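You operate a simulated robot arm through the tools that you are given. There is no shell and no other tool. Be economical: measure what you need, move in short steps, check, and stop when the job is done.

You are at the controls of a simulated two-armed robot. One attempt, no reset.

TASK
Push the table leaf shut. Push the stand drawer shut. Switch the cabinet switch on. Put the rag on the top of the low cupboard away on the top of the supply stand. Take the short block on the top of the low cupboard and put it away in the tipper tray floor. The order is free. The table leaf goes toward x +1.0, y +0.3, z +0.0 (a direction in the base frame), to its stop.

It is judged by the outcome, as a careful person would: the job done as asked, and still so three seconds after it is handed in. It fails if anything else is knocked over, pushed out of place, dropped, spilled or broken.

THE ROBOT
Two 7-joint arms with two-finger parallel grippers on one trunk, on a base that drives. Base frame: it is fixed to the floor where the robot stands at the start and does not move with it; the origin is under the middle of the robot, x ahead of it, y to its left, z up. Readings come in mm, degrees, newtons and seconds.
The left shoulder is at the start at [50, 165, 980], the right one opposite. With the tool pointing down near the work surface each hand reaches from about 240 to 700 mm from the robot's upright axis, wherever it stands, measured 20 degrees to its own side. Places, roughly: cabinet switch [-2300, 2400, 1300]; rag (9x6x3 cm) [-2300, 2300, 700]; short block (8x4x4 cm) [-2400, 2500, 700]; stand drawer [-200, 2000, 500]; table leaf [800, 100, 700]; tipper tray floor [2400, -4400, 900]; top of the supply stand [1800, -1800, 700]. Payload 3.91 kg a hand.
Tool frame (each hand has its own): the origin (TCP) lies between the finger pads and is the grasp point; the fingertips stand 30 mm ahead of it; z points along the fingers, y is the line along which they close. The gripper opens to 110 mm. The fingers are 20 mm wide and 10 mm thick; the gripper's body (48 by 112 mm) begins 55 mm behind the TCP.
Orientation is told as [roll, pitch, yaw] about the base's x, y, z axes, in that order, counted from this pose: with the fingers straight down and closing along the base's y, the tool's x points along the base's -x, its y along +y and its z along -z.

THE INTERFACE
- The arms move only by the tool play_rows. It takes "left_deltas", "right_deltas" or both (then of equal length, played together; a hand with none holds still); each is a list of rows, each an object (a shift or turn left out is 0, a gripper value left out holds the last) with "offset": the shift along the tool's x, y, z in units of 50 mm (1.0 is 50 mm), a list of three; "rotation": the turn, a rotation vector about the tool's x, y, z in units of 6 degrees (1.0 is 6 degrees), a list of three; "grip": the finger opening in mm, from 0 to 110. In form: [{"offset": [x, y, z], "rotation": [rx, ry, rz], "grip": grip}, ...]. A call has 1 to 12 rows; each row shifts and turns the commanded pose from where the row before left it, along the tool's axes as they then stand. A call with a number of a shift or a turn outside -1 to 1 is refused whole. A row lasts 0.2 s, in which the tool goes at most 50 mm and 8.6 degrees; a call with a longer step from one row to the next is refused whole, and so is a gripper value outside its range. A pose out of reach is approached as far as the arm can. The call stops where the force on the tool passes 40 N (or 10 N more than at its start, if that is more) or the arm is blocked; 0.2 s more then pass. The fingers move at their own pace (about 45 mm/s each) and stop on an object; they squeeze with about 38 N. The grip force told is the motor's: it shows also when the fingers shut on nothing. Time passes only in rows, and 0.2 s behind the last, so rows that do not move let the fingers close. It gives the time, the measured TCP pose, the force on the tool (base axes), the opening and the grip force at its end, in the units of the frame above (readings bear some noise), with the torque about the TCP (base axes, N m) and any sound that the robot's microphone picked up, and new pictures: "show" is both (left out), scene, wrist or none (wrist: the cameras of the hands that moved).
- Cameras (640 x 400 px; columns grow to the right, rows downward): "scene" is now at [129.1, -4.9, 1161.7]; the picture's right is [-0.06, -1.00, 0.00], its down [-0.46, 0.03, -0.89] and it looks along [0.89, -0.06, -0.46] (base axes); focal length 286 px, centre (320, 200). "left" rides on the left gripper at [72, -17, -103] in its tool frame; the picture's right is [0.23, 0.97, 0.00], its down [-0.76, 0.18, -0.62] and it looks along [-0.61, 0.14, 0.78] (tool axes); focal length 222 px, centre (320, 200). "right" rides on the right gripper at [72, 17, -103] in its tool frame; the picture's right is [-0.23, 0.97, 0.00], its down [-0.76, -0.18, -0.62] and it looks along [-0.61, -0.14, 0.78] (tool axes); focal length 222 px, centre (320, 200). There is no depth. A picture from a camera that has moved, and an enlarged one, comes with that camera's place and axes in the base frame and with its lens. The place of the scene camera against the robot may be out by one fixed shift of up to 12 mm in any direction.
- slide_trunk(by): slides the trunk up (or, below 0, down) by that many mm; the arms and the scene camera ride with it, the base frame stays. It gives what a move gives, with no picture.
- roll_base(legs): drives the robot by 1 to 6 legs, each [ahead, left, turn to the left] in mm, mm and degrees, along the robot's own axes; the way and the turn of a leg run together, so that a leg with both is an arc; at most 1500 mm and 180 degrees a leg. The arms and the cameras ride along, it lands a little off, and it stops where it bumps. It gives what a move gives, and a new picture of the scene camera.
- turn_head(pan, tilt): turns the head with the scene camera to pan (to the left, within 80 degrees either way) and tilt (down, from -29 to 69), counted from straight ahead of the robot. It gives what a move gives, and a new picture of the scene camera.
- inspect(camera, box): a new picture of the part [left, top, right, bottom] of that camera's present view, enlarged. It takes no simulated time.
- finish_job(): hands the job in; it is judged then, once.

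Go step by step. Nothing tells you exact positions but the pictures and the camera data: compare them with the known pose of the tool, close in by small moves and look again before you grip or let go. The budget is 165 turns and 260 pictures, counting those below and the enlarged ones. Unless the task says otherwise, let go and move clear before handing in, and close with one line.

The tools are called after "Request:" as name(argument=value, ...) on one line, values as JSON. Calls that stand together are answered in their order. play_rows: Moves the arms, as the interface text tells. Its arguments: {"type":"object","properties":{"left_deltas":{"type":"array"},"right_deltas":{"type":"array"},"show":{"type":"string","enum":["both","scene","wrist","none"]}},"required":[]} The other tools are called the same way: slide_trunk (by) slides the trunk up or down; roll_base (legs) drives the base; turn_head (pan, tilt) turns the head that bears the scene camera; inspect (camera, box) takes an enlarged picture of a part of a camera's view; finish_job () hands the job in.

At the start:

```text
clock: 0.0
left_eef_pos: [507.6, 284.6, 945.5]
left_orientation: [0.1, 0.0, -0.1]
left_force: [0.4, 0.0, 0.0]
left_torque: [0.03, 0.0, 0.01]
left_opening: 110.0
left_gripper_force: 0.1
right_eef_pos: [506.7, -257.0, 990.2]
right_orientation: [0.0, 0.1, -0.1]
right_force: [-0.1, -0.3, 1.0]
right_torque: [0.01, 0.03, -0.03]
right_opening: 109.8
right_gripper_force: 0.1
trunk travel left (down, up): [-200.0, 303.0]
robot x, y, heading: [-0.8, -0.3, 0.1]
head pan, tilt: [-3.7, 27.5]
```

scene: 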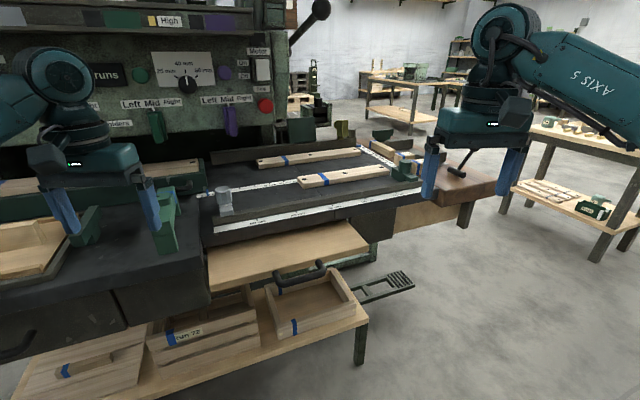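
right: 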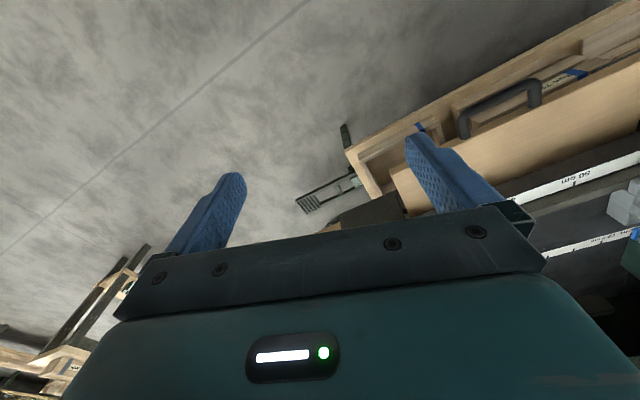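
left: 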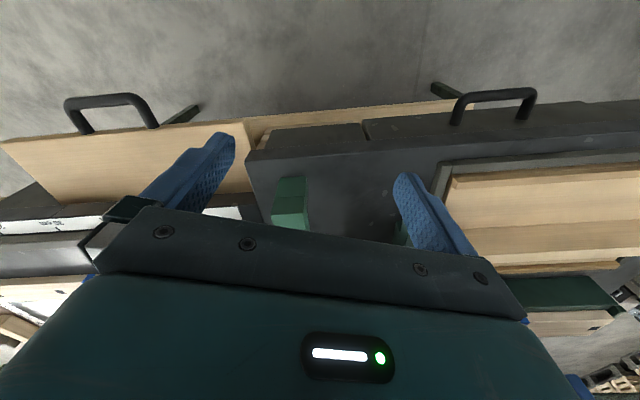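

I see the pulled-out table leaf (light board with a dark handle) roughly at [680, 20, 690]. I'll look closer first.

Request:
inspect(camera="scene", box=[180, 180, 420, 330])

Request:
turn_head(pan=0, tilt=55)

```text
2.67 times, centred on (300, 255) of scene
camera zoom: at [129.1, -4.9, 1161.7], right [-0.06, -1.0, 0.0], down [-0.46, 0.03, -0.89], along [0.89, -0.06, -0.46], focal length 761 px, centre (373, 53)
```

zoom: 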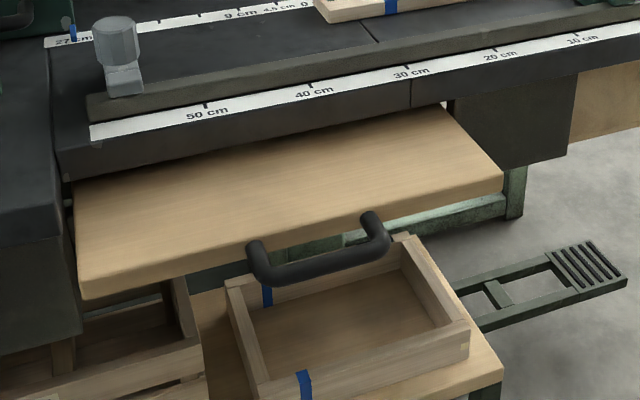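

```text
clock: 0.9
left_eef_pos: [508.9, 284.6, 946.1]
left_orientation: [0.0, 0.1, -0.1]
left_force: [-0.3, -0.5, 0.0]
left_torque: [0.0, -0.01, 0.0]
left_opening: 109.7
left_gripper_force: 0.0
right_eef_pos: [507.0, -256.0, 989.0]
right_orientation: [0.0, 0.0, 0.0]
right_force: [0.4, -0.4, 0.1]
right_torque: [0.01, -0.02, -0.02]
right_opening: 109.9
right_gripper_force: 0.1
trunk travel left (down, up): [-200.0, 303.0]
robot x, y, heading: [3.4, -2.3, 0.1]
head pan, tilt: [0.0, 55.0]
camera scene: at [110.0, 1.0, 1121.7], right [0.0, -1.0, 0.0], down [-0.82, 0.0, -0.57], along [0.57, 0.0, -0.82], focal length 286 px, centre (320, 200)
```

scene: 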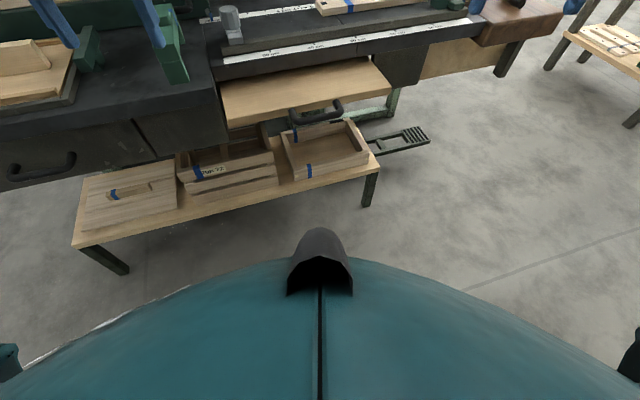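

The leaf's front edge lies across the direction (0.95, 0.32). I'll turn the robot to face it squarely and look again.

Request:
roll_base(legs=[[0, 0, 17]])

Request:
turn_head(pan=-15, tilt=35)

```text
clock: 2.3
left_eef_pos: [401.8, 423.0, 944.7]
left_orientation: [0.0, 0.0, 17.2]
left_force: [0.0, 0.0, 0.9]
left_torque: [-0.04, 0.0, 0.01]
left_opening: 110.1
left_gripper_force: 0.0
right_eef_pos: [560.2, -93.9, 989.3]
right_orientation: [-0.1, 0.1, 17.3]
right_force: [0.1, -0.6, -0.3]
right_torque: [0.0, -0.02, 0.01]
right_opening: 109.8
right_gripper_force: 0.0
trunk travel left (down, up): [-200.0, 303.0]
robot x, y, heading: [1.9, -0.8, 17.2]
head pan, tilt: [0.0, 55.0]
camera scene: at [105.4, 31.2, 1121.6], right [0.3, -0.95, 0.0], down [-0.78, -0.24, -0.57], along [0.55, 0.17, -0.82], focal length 286 px, centre (320, 200)
```

scene: 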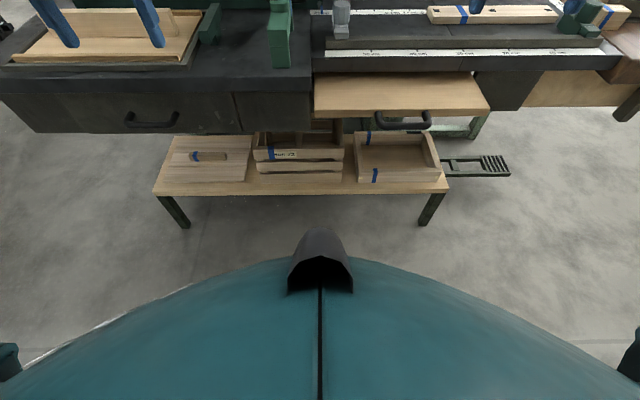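

```text
clock: 3.1
left_eef_pos: [401.1, 423.1, 945.9]
left_orientation: [0.0, 0.0, 17.3]
left_force: [-0.3, -0.3, 0.1]
left_torque: [0.0, 0.01, -0.01]
left_opening: 110.1
left_gripper_force: 0.0
right_eef_pos: [560.4, -94.5, 989.9]
right_orientation: [-0.1, 0.0, 17.3]
right_force: [-0.5, -0.5, 0.3]
right_torque: [0.01, 0.01, 0.0]
right_opening: 110.1
right_gripper_force: 0.0
trunk travel left (down, up): [-200.0, 303.0]
robot x, y, heading: [-3.3, -0.7, 17.4]
head pan, tilt: [-15.0, 35.0]
camera scene: at [124.5, 13.3, 1149.8], right [0.04, -1.0, 0.0], down [-0.57, -0.02, -0.82], along [0.82, 0.03, -0.57], focal length 286 px, centre (320, 200)
```

scene: 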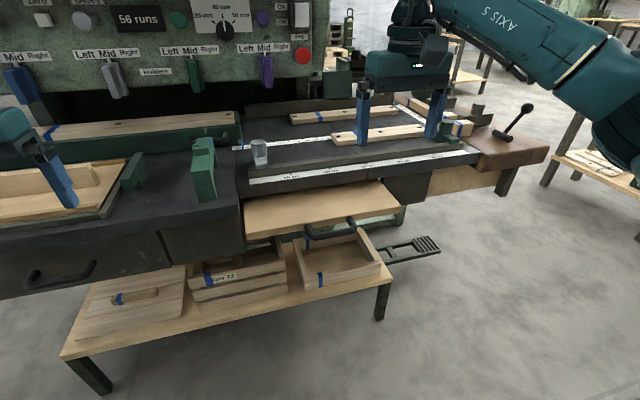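

The robot now faces the leaf squarely, and the handle is about 630 ahead and 190 right. I'll lower the closed right hand in front of the handle.

Request:
play_rows(right_deltas=[{"offset": [0.5, 0.67, 0], "grip": 0}, {"offset": [0.5, 0.67, 0]}, {"offset": [0, 0, 1]}, {"offset": [0, 0, 1]}, {"offset": [0, 0, 1]}, {"offset": [0, 0, 1]}, {"offset": [0, 0, 1]}])

```text
clock: 4.7
left_eef_pos: [402.5, 422.7, 946.1]
left_orientation: [0.1, 0.0, 17.3]
left_force: [0.5, -0.6, -0.3]
left_torque: [0.01, 0.02, -0.01]
left_opening: 109.8
left_gripper_force: 0.0
right_eef_pos: [493.7, -47.4, 738.3]
right_orientation: [-0.1, 0.0, 17.3]
right_force: [0.1, -0.4, -1.1]
right_torque: [-0.04, 0.01, -0.01]
right_opening: 0.0
right_gripper_force: 32.0
trunk travel left (down, up): [-200.0, 303.0]
robot x, y, heading: [2.0, 1.9, 17.1]
head pan, tilt: [-15.0, 35.0]
camera scene: at [124.6, 13.2, 1149.9], right [0.04, -1.0, 0.0], down [-0.57, -0.02, -0.82], along [0.82, 0.03, -0.57], focal length 286 px, centre (320, 200)
camera right: at [419.9, -54.5, 841.0], right [-0.07, 1.0, 0.0], down [0.78, 0.06, 0.62], along [0.62, 0.05, -0.78], focal length 222 px, centre (320, 200)
```

scene: 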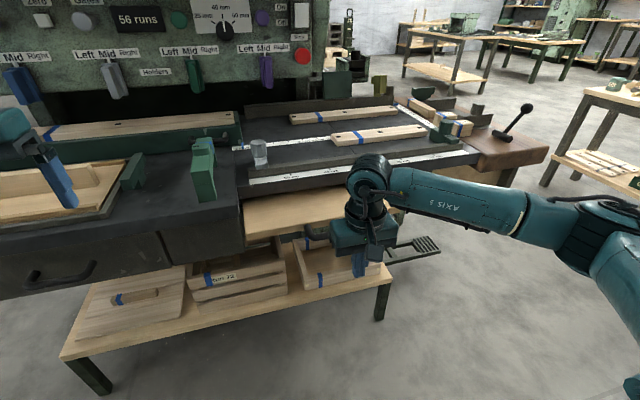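
right: 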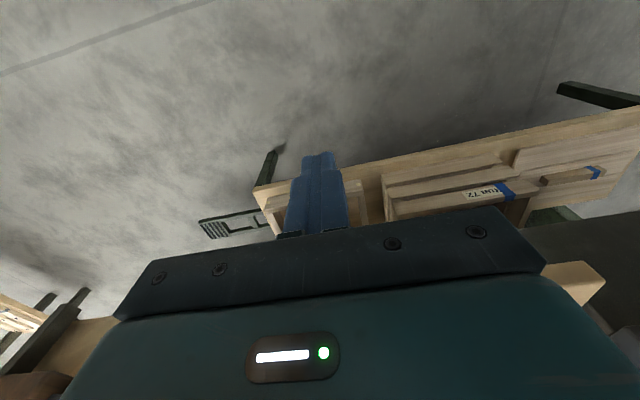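

The hand is in front of the handle. I'll enlarge to judge heights.

Request:
inspect(camera="scene", box=[230, 150, 430, 290])

```text
2.86 times, centred on (330, 220) of scene
camera zoom: at [124.6, 13.2, 1149.9], right [0.04, -1.0, 0.0], down [-0.57, -0.02, -0.82], along [0.82, 0.03, -0.57], focal length 816 px, centre (291, 143)
```

zoom: 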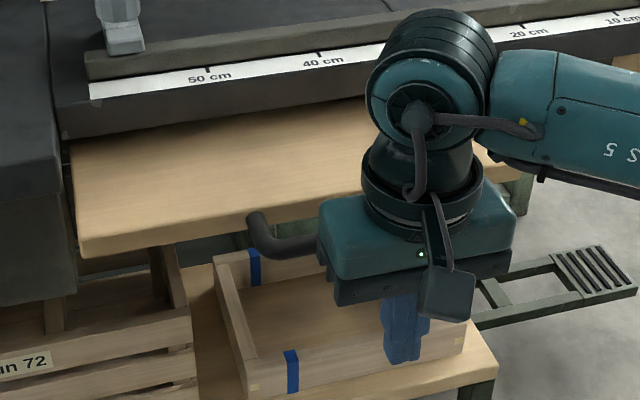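

The hand is aligned sideways with the handle. I'll lower it to z about 672 and drive closer.

Request:
play_rows(right_deltas=[{"offset": [0.6, 0, 0.7]}, {"offset": [0.6, 0, 0.65]}], show="none")

Request:
roll_base(legs=[[130, 0, 0]])

Request:
inspect(camera="scene", box=[200, 150, 440, 330])

```text
clock: 5.3
left_eef_pos: [402.0, 422.0, 945.5]
left_orientation: [-0.1, 0.1, 17.2]
left_force: [0.5, 0.4, -0.5]
left_torque: [-0.04, 0.0, 0.03]
left_opening: 109.8
left_gripper_force: 0.0
right_eef_pos: [434.6, -63.4, 669.7]
right_orientation: [0.1, -0.1, 17.2]
right_force: [0.5, 0.8, -0.3]
right_torque: [0.02, 0.02, -0.03]
right_opening: 0.3
right_gripper_force: 37.6
trunk travel left (down, up): [-200.0, 303.0]
robot x, y, heading: [1.3, 2.2, 17.1]
head pan, tilt: [-15.0, 35.0]
```

```text
clock: 6.6
left_eef_pos: [524.5, 460.7, 946.6]
left_orientation: [0.0, 0.0, 17.3]
left_force: [-0.2, 1.2, 1.0]
left_torque: [0.0, -0.02, 0.04]
left_opening: 109.9
left_gripper_force: 0.1
right_eef_pos: [557.3, -25.3, 670.1]
right_orientation: [0.0, 0.0, 17.3]
right_force: [0.2, 0.1, 0.2]
right_torque: [-0.01, 0.01, 0.01]
right_opening: 0.0
right_gripper_force: 38.1
trunk travel left (down, up): [-200.0, 303.0]
robot x, y, heading: [121.7, 35.2, 17.7]
head pan, tilt: [-15.0, 35.0]
camera scene: at [247.7, 51.7, 1149.8], right [0.04, -1.0, 0.0], down [-0.57, -0.02, -0.82], along [0.82, 0.03, -0.57], focal length 286 px, centre (320, 200)
```

scene: 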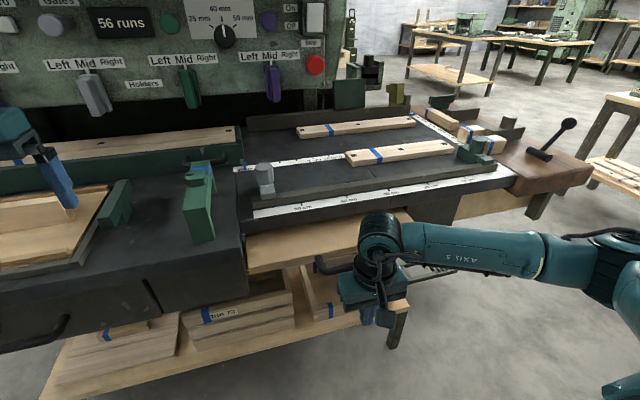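

```text
2.22 times, centred on (320, 240) of scene
camera zoom: at [247.7, 51.7, 1149.8], right [0.04, -1.0, 0.0], down [-0.57, -0.02, -0.82], along [0.82, 0.03, -0.57], focal length 634 px, centre (320, 111)
```

zoom: 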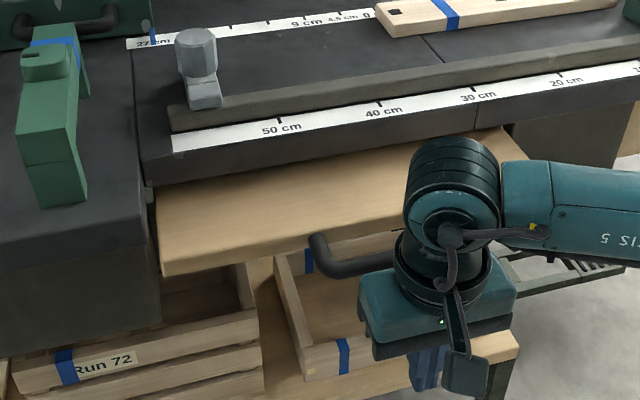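

The hand is just in front of the handle. I'll push forward with small steps.

Request:
play_rows(right_deltas=[{"offset": [-0.5, 0, 0]}, {"offset": [-0.5, 0, 0]}, {"offset": [-0.5, 0, 0]}, {"offset": [-0.4, 0, 0]}, {"offset": [-0.4, 0, 0]}, {"offset": [-0.4, 0, 0]}], show="scene")

Request:
inspect(camera="scene", box=[200, 150, 440, 330])

```text
clock: 7.7
left_eef_pos: [523.0, 460.9, 946.1]
left_orientation: [0.0, 0.0, 17.3]
left_force: [0.2, 0.2, -0.8]
left_torque: [-0.01, 0.0, 0.02]
left_opening: 109.9
left_gripper_force: 0.0
right_eef_pos: [642.7, 3.0, 672.2]
right_orientation: [0.0, 0.9, 17.3]
right_force: [-9.8, -2.8, 4.0]
right_torque: [0.19, -0.81, -0.2]
right_opening: 0.0
right_gripper_force: 37.5
trunk travel left (down, up): [-200.0, 303.0]
robot x, y, heading: [122.1, 40.9, 17.1]
head pan, tilt: [-15.0, 35.0]
stopped in row 5 (right hand): the force on the tool passed its limit (the readings are from after the stop); the commanded pose is now the measured one
camera scene: at [246.7, 51.3, 1150.0], right [0.04, -1.0, 0.0], down [-0.57, -0.02, -0.82], along [0.82, 0.03, -0.57], focal length 286 px, centre (320, 200)
```

scene: 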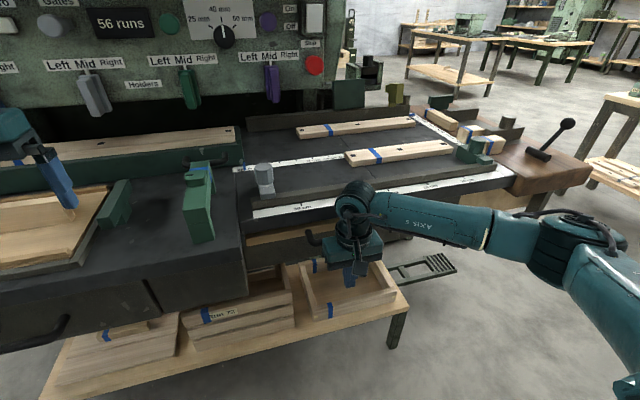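

```text
2.22 times, centred on (320, 240) of scene
camera zoom: at [246.7, 51.3, 1150.0], right [0.04, -1.0, 0.0], down [-0.57, -0.02, -0.82], along [0.82, 0.03, -0.57], focal length 634 px, centre (320, 111)
```

zoom: 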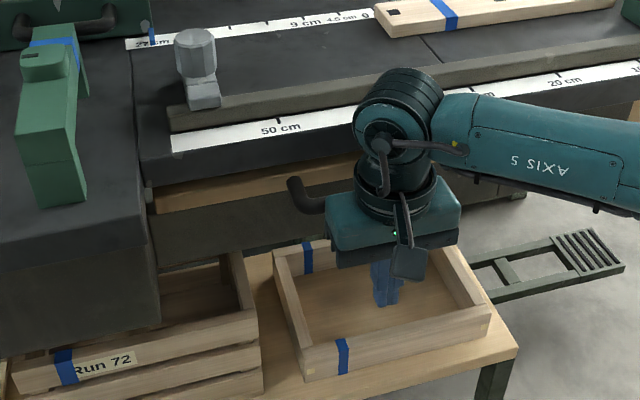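

The leaf moved almost all the way in. I'll press again to check it is at its stop.

Request:
play_rows(right_deltas=[{"offset": [-0.3, 0, 0]}, {"offset": [-0.3, 0, 0]}, {"offset": [-0.3, 0, 0]}, {"offset": [-0.3, 0, 0]}], show="none")

Request:
inspect(camera="scene", box=[200, 150, 440, 330])

```text
clock: 8.0
left_eef_pos: [523.0, 460.4, 946.3]
left_orientation: [0.0, 0.1, 17.2]
left_force: [1.1, -0.9, -0.4]
left_torque: [-0.03, 0.04, 0.01]
left_opening: 110.1
left_gripper_force: 0.0
right_eef_pos: [642.4, 2.8, 672.1]
right_orientation: [-0.1, 1.6, 17.6]
right_force: [-14.2, -4.8, 7.1]
right_torque: [0.24, -1.26, -0.23]
right_opening: 0.0
right_gripper_force: 37.7
trunk travel left (down, up): [-200.0, 303.0]
robot x, y, heading: [121.9, 37.2, 17.1]
head pan, tilt: [-15.0, 35.0]
stopped in row 1 (right hand): the force on the tool passed its limit (the readings are from after the stop); the commanded pose is now the measured one
```

```text
2.22 times, centred on (320, 240) of scene
camera zoom: at [245.5, 50.9, 1150.1], right [0.04, -1.0, 0.0], down [-0.57, -0.02, -0.82], along [0.82, 0.03, -0.57], focal length 634 px, centre (320, 111)
```

zoom: 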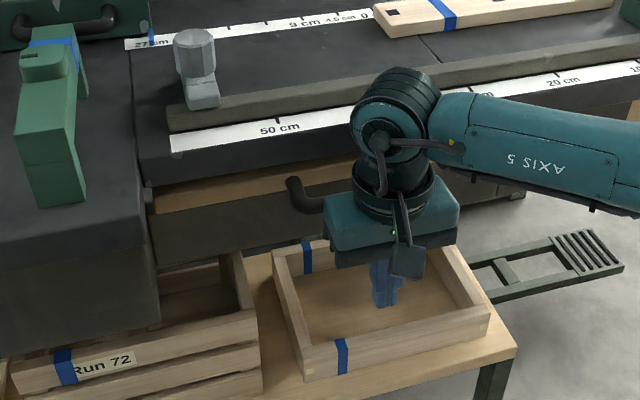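

The contact may be at the gripper body rather than the fingers. I'll back off and look at the leaf edge unobstructed.

Request:
play_rows(right_deltas=[{"offset": [0.8, 0, 0]}, {"offset": [1, 0, 0]}, {"offset": [1, -1, 0]}, {"offset": [0, -1, 0]}, {"offset": [0, -1, 0]}], show="none")

Request:
inspect(camera="scene", box=[220, 170, 420, 295])

```text
refused: row 3 steps farther than a row can; nothing moved
```

```text
3.20 times, centred on (320, 232) of scene
camera zoom: at [245.5, 50.9, 1150.1], right [0.04, -1.0, 0.0], down [-0.57, -0.02, -0.82], along [0.82, 0.03, -0.57], focal length 914 px, centre (320, 96)
```

zoom: 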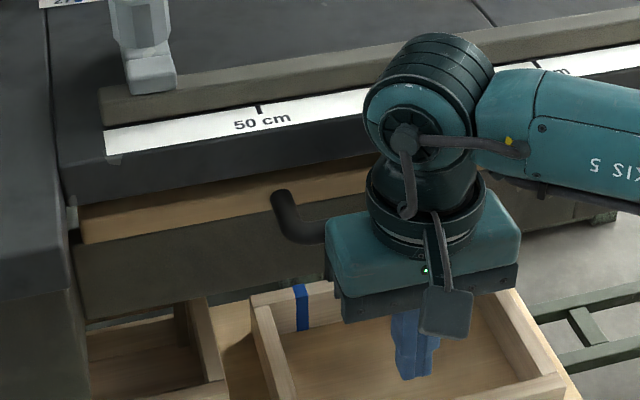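

Request:
play_rows(right_deltas=[{"offset": [0.8, 0, 0]}, {"offset": [1, 0, 0]}, {"offset": [0, -1, 0]}, {"offset": [0, -1, 0]}, {"offset": [0, -1, 0]}, {"offset": [0, -1, 0]}], show="none")

Request:
inspect(camera="scene", box=[220, 170, 420, 295])

```text
clock: 9.4
left_eef_pos: [524.2, 460.2, 944.7]
left_orientation: [0.1, 0.0, 17.3]
left_force: [-0.4, 0.6, -0.5]
left_torque: [0.02, -0.02, -0.01]
left_opening: 109.8
left_gripper_force: 0.0
right_eef_pos: [621.1, -214.4, 675.1]
right_orientation: [-0.2, 1.6, 17.6]
right_force: [-0.2, -0.2, -0.1]
right_torque: [0.04, -0.01, 0.02]
right_opening: 0.1
right_gripper_force: 37.7
trunk travel left (down, up): [-200.0, 303.0]
robot x, y, heading: [118.8, 41.5, 17.2]
head pan, tilt: [-15.0, 35.0]
```

```text
3.20 times, centred on (320, 232) of scene
camera zoom: at [247.2, 51.1, 1149.9], right [0.04, -1.0, 0.0], down [-0.57, -0.02, -0.82], along [0.82, 0.03, -0.57], focal length 914 px, centre (320, 96)
```

zoom: 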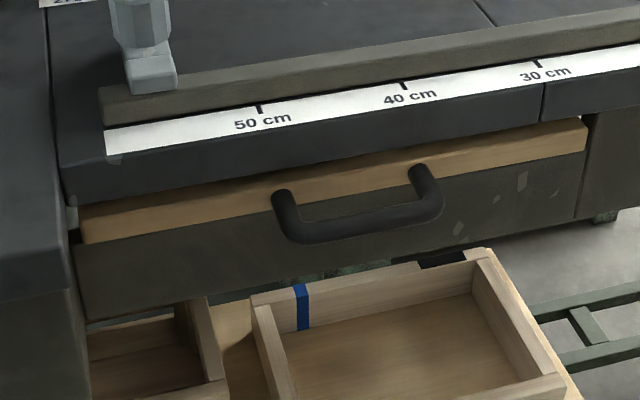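

Request:
inspect(camera="scene", box=[235, 210, 325, 260])

Request:
inspect(camera="scene", box=[340, 195, 430, 245])

```text
7.11 times, centred on (280, 235) of scene
camera zoom: at [247.2, 51.1, 1149.9], right [0.04, -1.0, 0.0], down [-0.57, -0.02, -0.82], along [0.82, 0.03, -0.57], focal length 2030 px, centre (604, -49)
```

zoom: 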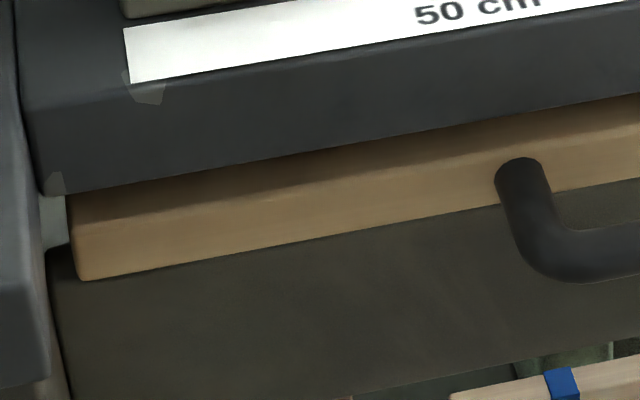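

```text
7.11 times, centred on (385, 220) of scene
camera zoom: at [247.2, 51.1, 1149.9], right [0.04, -1.0, 0.0], down [-0.57, -0.02, -0.82], along [0.82, 0.03, -0.57], focal length 2030 px, centre (-142, 58)
```

zoom: 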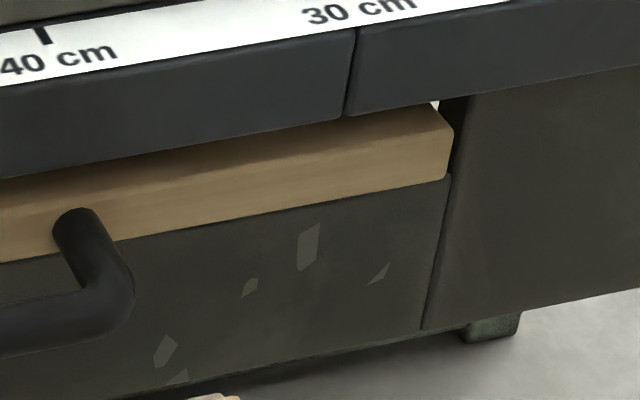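

A thin strip of the leaf's top is still visible, so I'll push once more with the fingers at handle height (z about 750).

Request:
play_rows(right_deltas=[{"offset": [0, 0, -0.8]}, {"offset": [0, 0, -0.8]}, {"offset": [0, 1, 0]}, {"offset": [0, 1, 0]}, {"offset": [0, 1, 0]}, {"offset": [0, 1, 0]}, {"offset": [-1, 0, 0]}, {"offset": [-0.4, 0, 0]}], show="scene")

Request:
play_rows(right_deltas=[{"offset": [-0.3, 0, 0]}, {"offset": [-0.2, 0, 0]}, {"offset": [-0.2, 0, 0]}, {"offset": [-0.2, 0, 0]}, {"offset": [-0.2, 0, 0]}, {"offset": [-0.2, 0, 0]}], show="none")

Request:
inspect(camera="scene", box=[220, 170, 420, 295])

```text
clock: 11.2
left_eef_pos: [524.7, 461.0, 944.1]
left_orientation: [0.1, 0.1, 17.2]
left_force: [-0.6, 0.1, 0.8]
left_torque: [0.0, -0.02, 0.01]
left_opening: 110.2
left_gripper_force: 0.0
right_eef_pos: [628.6, -3.5, 749.5]
right_orientation: [-0.2, 1.7, 17.5]
right_force: [0.5, -0.1, 0.2]
right_torque: [-0.03, -0.01, 0.0]
right_opening: 0.0
right_gripper_force: 37.7
trunk travel left (down, up): [-200.0, 303.0]
robot x, y, heading: [124.8, 39.9, 17.5]
head pan, tilt: [-15.0, 35.0]
camera scene: at [247.3, 51.2, 1149.8], right [0.04, -1.0, 0.0], down [-0.57, -0.02, -0.82], along [0.82, 0.03, -0.57], focal length 286 px, centre (320, 200)
```

scene: 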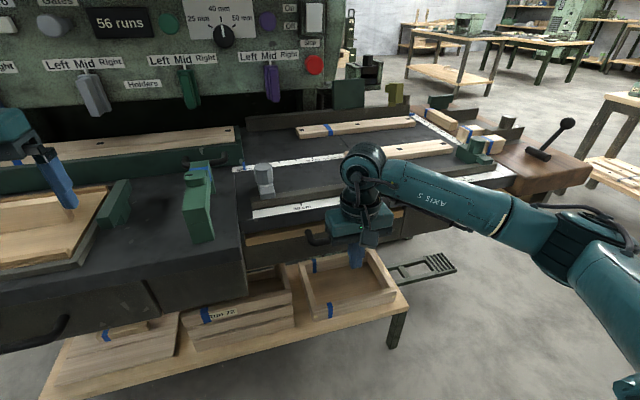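

```text
clock: 12.5
left_eef_pos: [524.0, 459.6, 946.7]
left_orientation: [0.0, 0.0, 17.1]
left_force: [-0.1, -0.2, 0.3]
left_torque: [-0.02, 0.03, 0.0]
left_opening: 109.9
left_gripper_force: 0.0
right_eef_pos: [677.3, 13.3, 747.2]
right_orientation: [-0.4, 3.0, 18.0]
right_force: [-12.3, -3.9, 4.5]
right_torque: [-0.07, 0.09, -0.06]
right_opening: 0.0
right_gripper_force: 37.9
trunk travel left (down, up): [-200.0, 303.0]
robot x, y, heading: [119.1, 39.7, 17.1]
head pan, tilt: [-15.0, 35.0]
stopped in row 6 (right hand): the force on the tool passed its limit (the readings are from after the stop); the commanded pose is now the measured one
```

```text
3.20 times, centred on (320, 232) of scene
camera zoom: at [245.5, 50.7, 1150.1], right [0.04, -1.0, 0.0], down [-0.57, -0.02, -0.82], along [0.82, 0.03, -0.57], focal length 914 px, centre (320, 96)
```

zoom: 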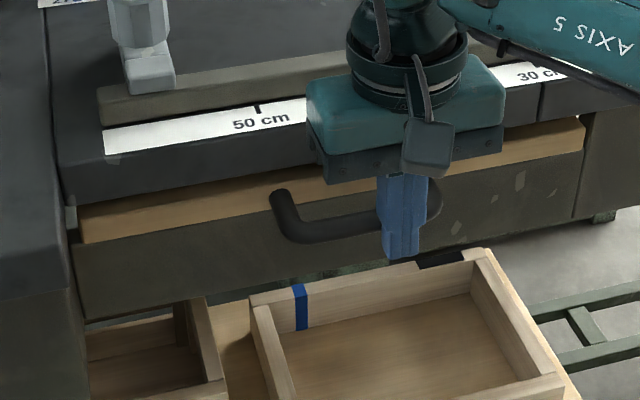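

The leaf did not move under a second 40 N push, so it is at its stop. Now I'll retract the hand, back off and look toward the stand drawer to the left.

Request:
play_rows(right_deltas=[{"offset": [1, 0, 0]}, {"offset": [1, 0, 0]}, {"offset": [1, 0, 0]}, {"offset": [0, 0, -1]}, {"offset": [0, 0, -1]}, {"offset": [0, 0, -1]}, {"offset": [0, 0, -1]}], show="none")

Request:
roll_base(legs=[[-600, 0, 0], [0, 0, 75]])

Request:
turn_head(pan=0, tilt=15)

```text
clock: 14.1
left_eef_pos: [523.9, 460.3, 945.5]
left_orientation: [0.0, 0.0, 17.2]
left_force: [-0.3, -0.4, -0.7]
left_torque: [0.0, -0.02, -0.02]
left_opening: 110.3
left_gripper_force: 0.0
right_eef_pos: [543.7, -29.0, 952.8]
right_orientation: [-0.4, 3.0, 17.9]
right_force: [-0.4, -0.4, 0.0]
right_torque: [-0.03, -0.01, 0.02]
right_opening: 0.2
right_gripper_force: 37.9
trunk travel left (down, up): [-200.0, 303.0]
robot x, y, heading: [122.0, 36.9, 17.0]
head pan, tilt: [-15.0, 35.0]
```

```text
clock: 20.8
left_eef_pos: [-756.3, 358.6, 945.4]
left_orientation: [-0.1, 0.0, 92.6]
left_force: [0.0, 0.5, -0.4]
left_torque: [0.02, 0.02, -0.01]
left_opening: 110.0
left_gripper_force: 0.1
right_eef_pos: [-277.8, 256.8, 951.5]
right_orientation: [-0.4, 3.0, 93.3]
right_force: [-0.6, -0.7, 0.1]
right_torque: [0.02, -0.01, -0.03]
right_opening: 0.2
right_gripper_force: 37.7
trunk travel left (down, up): [-200.0, 303.0]
robot x, y, heading: [-448.3, -136.5, 92.7]
head pan, tilt: [-15.0, 35.0]
camera scene: at [-423.2, -20.1, 1149.9], right [0.98, -0.22, 0.0], down [-0.12, -0.56, -0.82], along [0.18, 0.8, -0.57], focal length 286 px, centre (320, 200)
```

scene: 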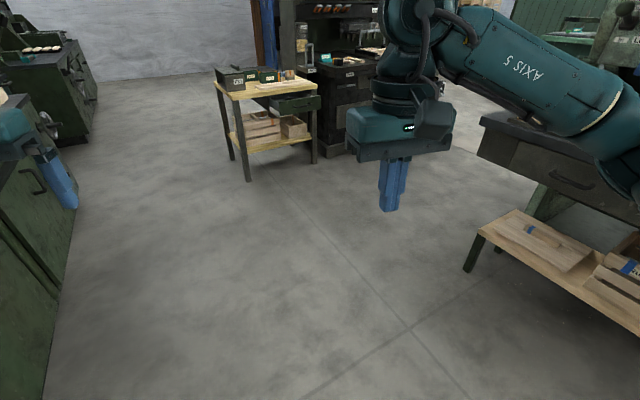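

```text
clock: 21.6
left_eef_pos: [-755.7, 359.4, 945.4]
left_orientation: [0.0, 0.1, 92.5]
left_force: [0.7, -0.5, -0.1]
left_torque: [-0.01, 0.0, -0.01]
left_opening: 109.9
left_gripper_force: 0.0
right_eef_pos: [-277.3, 255.1, 951.8]
right_orientation: [-0.3, 3.0, 93.2]
right_force: [0.6, 0.3, 0.1]
right_torque: [0.0, 0.01, 0.02]
right_opening: 0.2
right_gripper_force: 37.8
trunk travel left (down, up): [-200.0, 303.0]
robot x, y, heading: [-445.1, -135.6, 92.3]
head pan, tilt: [0.0, 15.0]
camera scene: at [-446.2, -12.8, 1181.8], right [1.0, 0.04, 0.0], down [0.01, -0.26, -0.97], along [-0.04, 0.96, -0.26], focal length 286 px, centre (320, 200)
```

scene: 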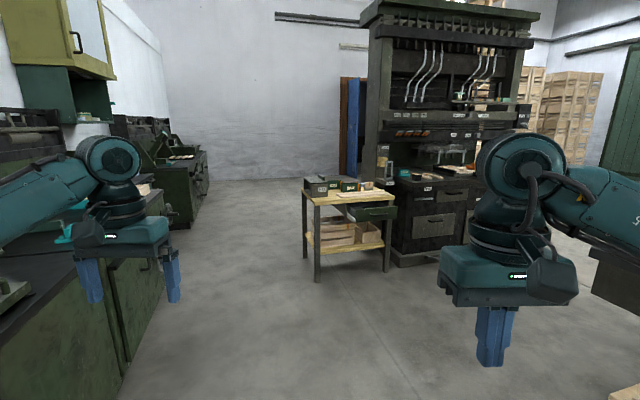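

The stand with its open green drawer is ahead. I'll enlarge it.

Request:
inspect(camera="scene", box=[280, 160, 440, 290])

Request:
inspect(camera="scene", box=[0, 0, 260, 260])

```text
3.08 times, centred on (360, 225) of scene
camera zoom: at [-446.2, -12.8, 1181.8], right [1.0, 0.04, 0.0], down [0.01, -0.26, -0.97], along [-0.04, 0.96, -0.26], focal length 878 px, centre (197, 123)
```

zoom: 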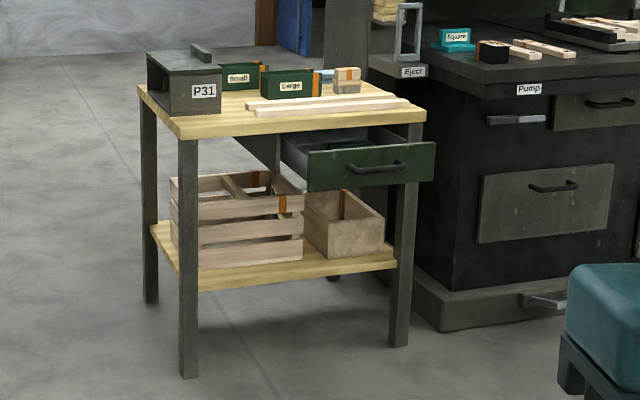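

```text
1.54 times, centred on (130, 130) of scene
camera zoom: at [-446.2, -12.8, 1181.8], right [1.0, 0.04, 0.0], down [0.01, -0.26, -0.97], along [-0.04, 0.96, -0.26], focal length 439 px, centre (612, 308)
```

zoom: 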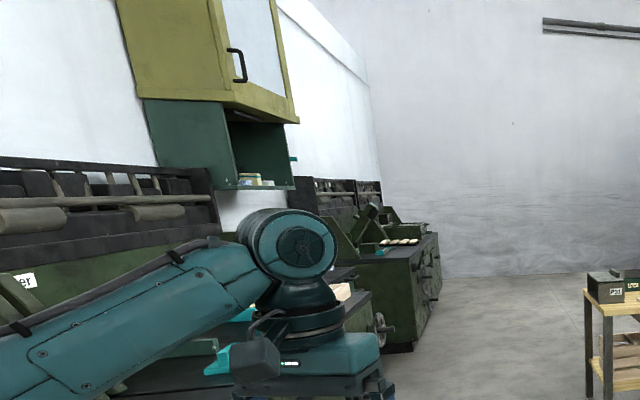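

The stand faces about (0.29, -0.96); its drawer front is near [-113, 1975, 545], about 85 mm open. I'll drive in front of it and turn square.

Request:
roll_base(legs=[[700, -386, 0], [600, 0, 0], [0, 0, 14.7]])

Request:
turn_head(pan=-15, tilt=35)

```text
clock: 29.7
left_eef_pos: [-553.5, 1577.5, 945.2]
left_orientation: [0.0, 0.2, 107.4]
left_force: [-0.6, 0.7, -0.1]
left_torque: [-0.02, 0.0, -0.02]
left_opening: 110.0
left_gripper_force: 0.0
right_eef_pos: [-66.8, 1601.3, 952.4]
right_orientation: [-0.4, 3.1, 108.4]
right_force: [0.8, -0.4, -0.5]
right_torque: [-0.01, -0.01, 0.0]
right_opening: 0.0
right_gripper_force: 38.0
trunk travel left (down, up): [-200.0, 303.0]
robot x, y, heading: [-131.2, 1174.8, 107.5]
head pan, tilt: [0.0, 15.0]
camera scene: at [-159.2, 1295.2, 1181.9], right [0.95, 0.3, 0.0], down [0.08, -0.25, -0.97], along [-0.29, 0.92, -0.26], focal length 286 px, centre (320, 200)
```

scene: 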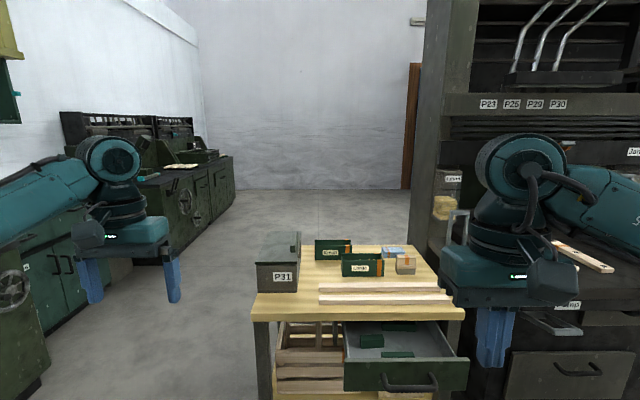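

```text
clock: 30.6
left_eef_pos: [-555.8, 1576.9, 946.7]
left_orientation: [-0.1, 0.0, 107.5]
left_force: [-0.5, 0.3, 0.0]
left_torque: [0.01, 0.04, -0.01]
left_opening: 109.6
left_gripper_force: 0.1
right_eef_pos: [-67.1, 1599.8, 952.4]
right_orientation: [-0.3, 2.9, 108.3]
right_force: [-0.1, -0.1, -0.7]
right_torque: [0.0, 0.01, 0.04]
right_opening: 0.0
right_gripper_force: 37.7
trunk travel left (down, up): [-200.0, 303.0]
robot x, y, heading: [-129.6, 1174.2, 107.4]
head pan, tilt: [-15.0, 35.0]
camera scene: at [-134.9, 1294.1, 1149.9], right [1.0, 0.04, 0.0], down [0.03, -0.57, -0.82], along [-0.04, 0.82, -0.57], focal length 286 px, centre (320, 200)
```

scene: 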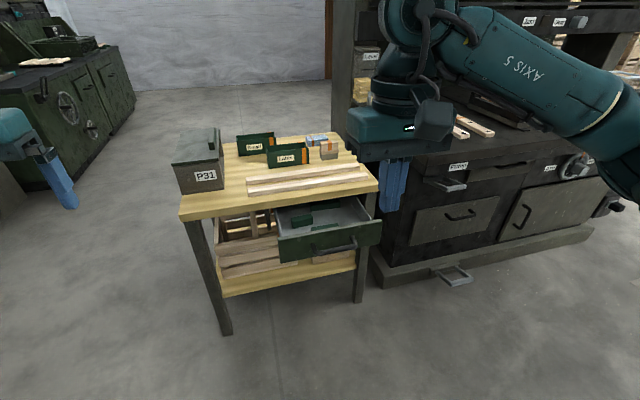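

Well aligned. The handle is at about [-115, 1915, 545], i.e. 700 ahead and 235 right. I'll lower the trunk, bring the right hand down and tilt it forward, then drive nearer.

Request:
slide_trunk(by=-150)

Request:
play_rows(right_deltas=[{"offset": [0, -0.95, 0]}, {"offset": [0, 0, 1]}, {"offset": [0, 0, 1]}, {"offset": [0, 0, 1]}, {"offset": [0, 0, 1]}, {"offset": [0, 0, 1]}, {"rotation": [0, -1, 0]}, {"rotation": [0, -1, 0]}, {"rotation": [0, -1, 0]}, {"rotation": [0, -1, 0]}, {"rotation": [0, -1, 0]}], show="scene")

```text
clock: 32.3
left_eef_pos: [-554.2, 1577.4, 795.4]
left_orientation: [0.0, 0.0, 107.5]
left_force: [0.4, 0.0, 0.1]
left_torque: [0.03, -0.03, 0.03]
left_opening: 110.1
left_gripper_force: 0.1
right_eef_pos: [-66.6, 1600.3, 802.9]
right_orientation: [-0.3, 2.9, 108.3]
right_force: [-0.4, -0.2, 0.5]
right_torque: [0.01, -0.02, -0.01]
right_opening: 0.0
right_gripper_force: 37.9
trunk travel left (down, up): [-50.0, 453.0]
robot x, y, heading: [-134.7, 1178.8, 107.5]
head pan, tilt: [-15.0, 35.0]
```

```text
clock: 34.7
left_eef_pos: [-555.4, 1576.9, 794.9]
left_orientation: [0.1, 0.1, 107.5]
left_force: [-0.6, -0.2, -0.7]
left_torque: [0.02, -0.03, 0.0]
left_opening: 110.2
left_gripper_force: 0.1
right_eef_pos: [-15.6, 1603.8, 553.6]
right_orientation: [-0.3, -27.1, 108.4]
right_force: [0.3, 0.5, 0.2]
right_torque: [-0.02, -0.01, 0.0]
right_opening: 0.0
right_gripper_force: 37.5
trunk travel left (down, up): [-50.0, 453.0]
robot x, y, heading: [-129.9, 1179.3, 107.4]
head pan, tilt: [-15.0, 35.0]
camera scene: at [-134.9, 1294.1, 999.9], right [1.0, 0.04, 0.0], down [0.02, -0.57, -0.82], along [-0.04, 0.82, -0.57], focal length 286 px, centre (320, 200)
```

scene: 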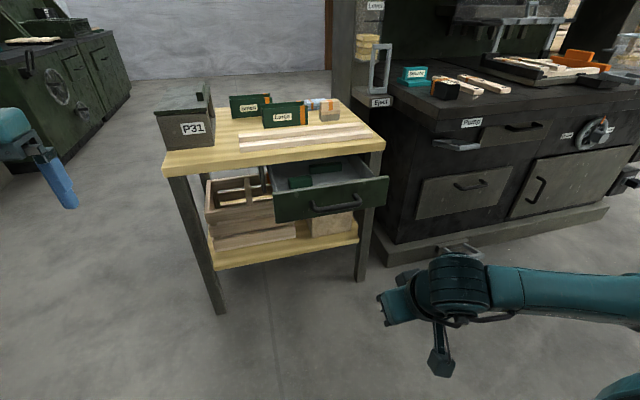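

Refined by triangulation, the handle is near [-126, 1889, 578]. I'll drive 150 ahead, trim the hand 20 mm left and up, then check.

Request:
roll_base(legs=[[170, 0, 0]])

Request:
play_rows(right_deltas=[{"offset": [-0.2, 0.4, -0.4]}, {"offset": [-0.6, 0, 0.3]}, {"offset": [-0.36, 0, 0.18]}], show="scene")

Request:
inspect(camera="scene", box=[220, 140, 480, 330])

```text
clock: 36.2
left_eef_pos: [-606.9, 1738.9, 795.1]
left_orientation: [-0.1, 0.0, 107.5]
left_force: [-0.2, 0.3, -0.3]
left_torque: [-0.03, 0.0, 0.02]
left_opening: 110.1
left_gripper_force: 0.1
right_eef_pos: [-65.9, 1765.5, 554.0]
right_orientation: [-0.3, -27.1, 108.4]
right_force: [0.3, -0.3, -0.2]
right_torque: [0.01, -0.03, 0.0]
right_opening: 0.0
right_gripper_force: 37.6
trunk travel left (down, up): [-50.0, 453.0]
robot x, y, heading: [-183.3, 1339.2, 107.3]
head pan, tilt: [-15.0, 35.0]
camera scene: at [-185.8, 1456.1, 999.9], right [1.0, 0.04, 0.0], down [0.02, -0.57, -0.82], along [-0.03, 0.82, -0.57], focal length 286 px, centre (320, 200)
```

scene: 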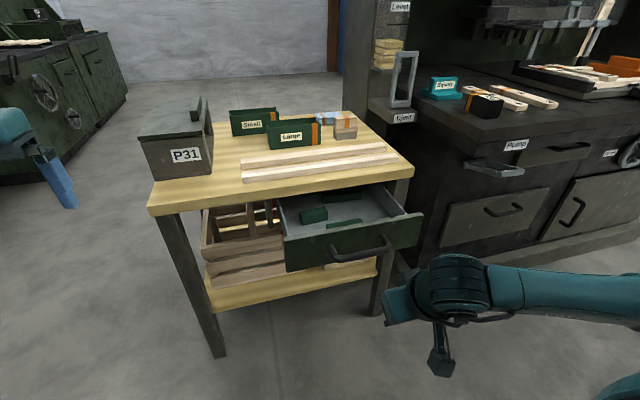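

```text
clock: 37.0
left_eef_pos: [-605.9, 1741.0, 795.5]
left_orientation: [0.0, 0.1, 107.4]
left_force: [0.5, -0.1, 0.0]
left_torque: [0.02, 0.0, -0.04]
left_opening: 110.1
left_gripper_force: 0.1
right_eef_pos: [-102.2, 1809.8, 576.3]
right_orientation: [-0.3, -27.1, 108.4]
right_force: [0.3, 0.2, 0.6]
right_torque: [0.01, 0.01, -0.01]
right_opening: 0.0
right_gripper_force: 37.3
trunk travel left (down, up): [-50.0, 453.0]
robot x, y, heading: [-181.3, 1340.9, 107.7]
head pan, tilt: [-15.0, 35.0]
camera scene: at [-185.8, 1456.2, 999.9], right [1.0, 0.04, 0.0], down [0.02, -0.57, -0.82], along [-0.03, 0.82, -0.57], focal length 286 px, centre (320, 200)
```

scene: 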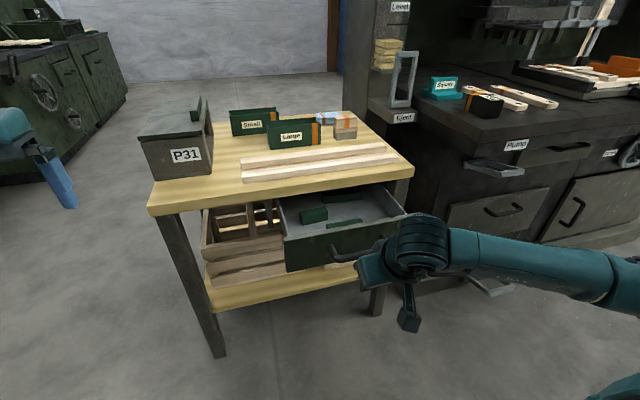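

```text
2.11 times, centred on (350, 235) of scene
camera zoom: at [-185.8, 1456.2, 999.9], right [1.0, 0.04, 0.0], down [0.02, -0.57, -0.82], along [-0.03, 0.82, -0.57], focal length 601 px, centre (257, 126)
```

zoom: 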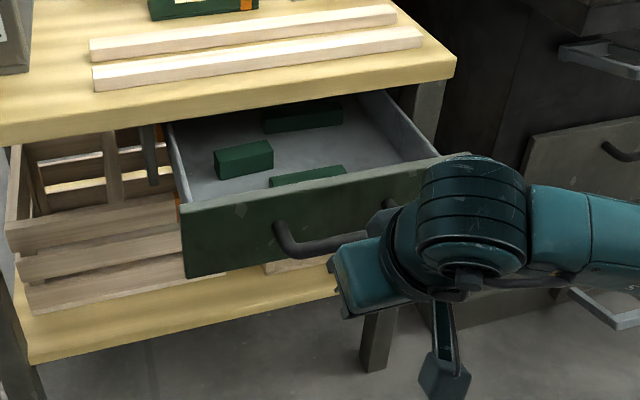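

The hand is lined up with the handle. I'll push slowly along the drawer's axis.

Request:
play_rows(right_deltas=[{"offset": [-0.356, 0, 0.18]}, {"offset": [-0.356, 0, 0.18]}, {"offset": [-0.267, 0, 0.136]}, {"offset": [-0.267, 0, 0.136]}, {"offset": [-0.267, 0, 0.136]}, {"offset": [-0.267, 0, 0.136]}, {"offset": [-0.267, 0, 0.136]}], show="none")

Request:
inspect(camera="scene", box=[220, 140, 480, 330])

```text
clock: 38.6
left_eef_pos: [-605.7, 1740.0, 794.9]
left_orientation: [0.0, 0.1, 107.5]
left_force: [-0.8, -0.1, 0.7]
left_torque: [0.01, -0.02, 0.01]
left_opening: 110.0
left_gripper_force: 0.1
right_eef_pos: [-140.3, 1920.1, 576.8]
right_orientation: [-0.3, -27.1, 108.3]
right_force: [0.9, -2.8, -1.7]
right_torque: [-0.05, -0.02, -0.01]
right_opening: 0.0
right_gripper_force: 37.5
trunk travel left (down, up): [-50.0, 453.0]
robot x, y, heading: [-182.5, 1340.4, 107.3]
head pan, tilt: [-15.0, 35.0]
```

```text
2.11 times, centred on (350, 235) of scene
camera zoom: at [-185.8, 1456.3, 999.8], right [1.0, 0.04, 0.0], down [0.02, -0.57, -0.82], along [-0.04, 0.82, -0.57], focal length 601 px, centre (257, 126)
```

zoom: 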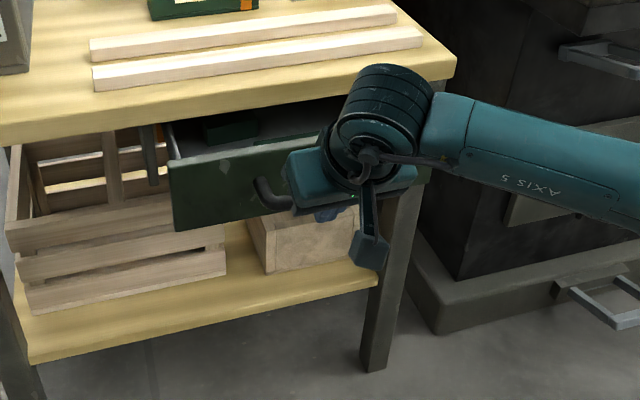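

Request:
play_rows(right_deltas=[{"offset": [-0.267, 0, 0.136]}, {"offset": [-0.267, 0, 0.136]}, {"offset": [-0.267, 0, 0.136]}, {"offset": [-0.267, 0, 0.136]}, {"offset": [-0.2, 0, 0.1]}, {"offset": [-0.2, 0, 0.1]}], show="none")

Request:
inspect(camera="scene", box=[220, 140, 480, 330])

```text
clock: 40.0
left_eef_pos: [-604.4, 1740.2, 795.6]
left_orientation: [0.0, 0.0, 107.5]
left_force: [0.4, -0.1, 0.7]
left_torque: [-0.02, -0.02, -0.03]
left_opening: 110.0
left_gripper_force: 0.0
right_eef_pos: [-164.5, 1998.6, 574.4]
right_orientation: [-0.4, -27.0, 108.4]
right_force: [0.6, -1.6, -1.0]
right_torque: [-0.02, 0.0, 0.06]
right_opening: 0.1
right_gripper_force: 37.3
trunk travel left (down, up): [-50.0, 453.0]
robot x, y, heading: [-181.8, 1339.1, 107.5]
head pan, tilt: [-15.0, 35.0]
```

```text
2.11 times, centred on (350, 235) of scene
camera zoom: at [-185.8, 1456.2, 999.8], right [1.0, 0.04, 0.0], down [0.02, -0.57, -0.82], along [-0.03, 0.82, -0.57], focal length 601 px, centre (257, 126)
```

zoom: 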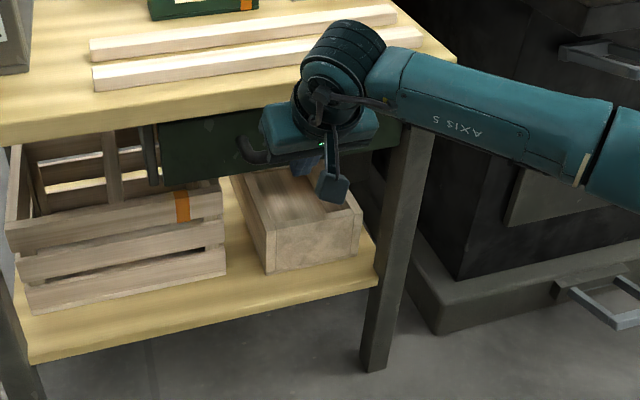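

Almost shut. I'll keep pushing to the stop.

Request:
play_rows(right_deltas=[{"offset": [-0.2, 0, 0.1]}, {"offset": [-0.2, 0, 0.1]}, {"offset": [-0.2, 0, 0.1]}, {"offset": [-0.2, 0, 0.1]}, {"offset": [-0.2, 0, 0.1]}, {"offset": [-0.2, 0, 0.1]}], show="none")

Request:
inspect(camera="scene", box=[220, 140, 480, 330])

```text
clock: 40.4
left_eef_pos: [-606.0, 1739.8, 795.7]
left_orientation: [0.1, 0.1, 107.4]
left_force: [-0.4, -0.1, 0.2]
left_torque: [-0.05, 0.01, -0.02]
left_opening: 109.8
left_gripper_force: 0.0
right_eef_pos: [-165.9, 2001.9, 570.0]
right_orientation: [-0.5, -25.6, 108.5]
right_force: [0.8, 0.0, 0.7]
right_torque: [0.01, -0.03, -0.02]
right_opening: 0.1
right_gripper_force: 37.9
trunk travel left (down, up): [-50.0, 453.0]
robot x, y, heading: [-182.6, 1340.7, 107.4]
head pan, tilt: [-15.0, 35.0]
stopped in row 2 (right hand): the force on the tool passed its limit (the readings are from after the stop); the commanded pose is now the measured one
```

```text
2.11 times, centred on (350, 235) of scene
camera zoom: at [-185.5, 1455.8, 999.8], right [1.0, 0.04, 0.0], down [0.02, -0.57, -0.82], along [-0.03, 0.82, -0.57], focal length 601 px, centre (257, 126)
```

zoom: 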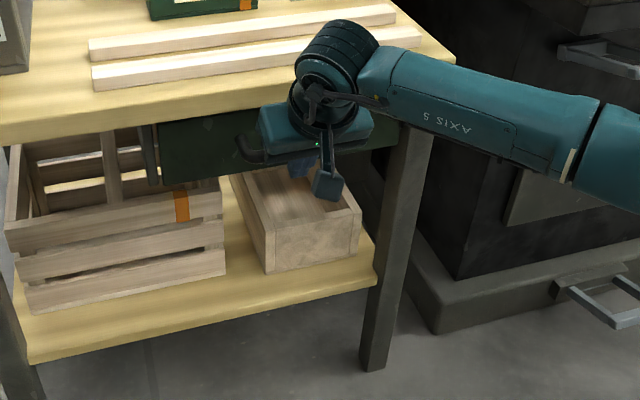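

Request:
play_rows(right_deltas=[{"offset": [0.5, 0, -0.25]}, {"offset": [0.9, 0, -0.4]}, {"offset": [0.9, 0, -0.4]}, {"offset": [0.9, 0, 0]}], show="none")

Request:
inspect(camera="scene", box=[220, 140, 480, 330])

```text
clock: 41.4
left_eef_pos: [-605.1, 1739.5, 796.7]
left_orientation: [0.0, 0.0, 107.3]
left_force: [0.0, -0.6, -0.9]
left_torque: [0.0, 0.03, -0.01]
left_opening: 110.1
left_gripper_force: 0.0
right_eef_pos: [-113.0, 1843.6, 546.9]
right_orientation: [-0.5, -25.7, 108.5]
right_force: [0.3, -1.0, 0.1]
right_torque: [-0.02, -0.01, 0.02]
right_opening: 0.2
right_gripper_force: 37.6
trunk travel left (down, up): [-50.0, 453.0]
robot x, y, heading: [-181.9, 1338.4, 107.5]
head pan, tilt: [-15.0, 35.0]
```

```text
2.11 times, centred on (350, 235) of scene
camera zoom: at [-185.5, 1455.7, 999.9], right [1.0, 0.04, 0.0], down [0.02, -0.57, -0.82], along [-0.03, 0.82, -0.57], focal length 601 px, centre (257, 126)
```

zoom: 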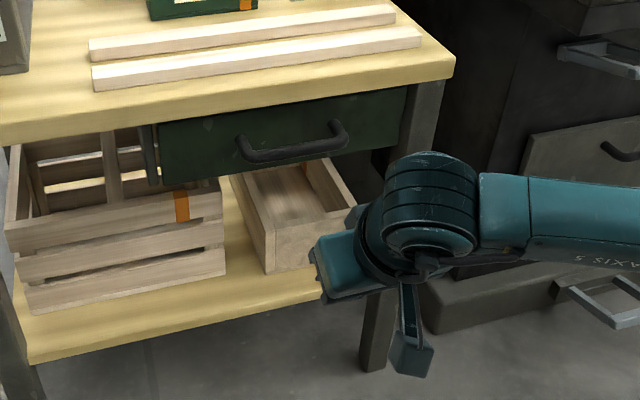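

Request:
inspect(camera="scene", box=[270, 170, 410, 240])

```text
4.57 times, centred on (340, 205) of scene
camera zoom: at [-185.5, 1455.7, 999.9], right [1.0, 0.04, 0.0], down [0.02, -0.57, -0.82], along [-0.03, 0.82, -0.57], focal length 1305 px, centre (229, 177)
```

zoom: 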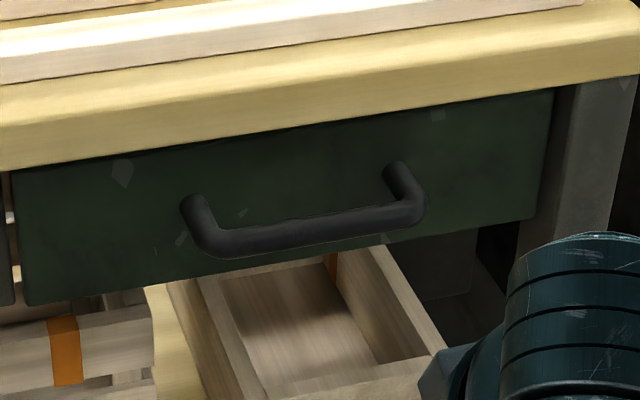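

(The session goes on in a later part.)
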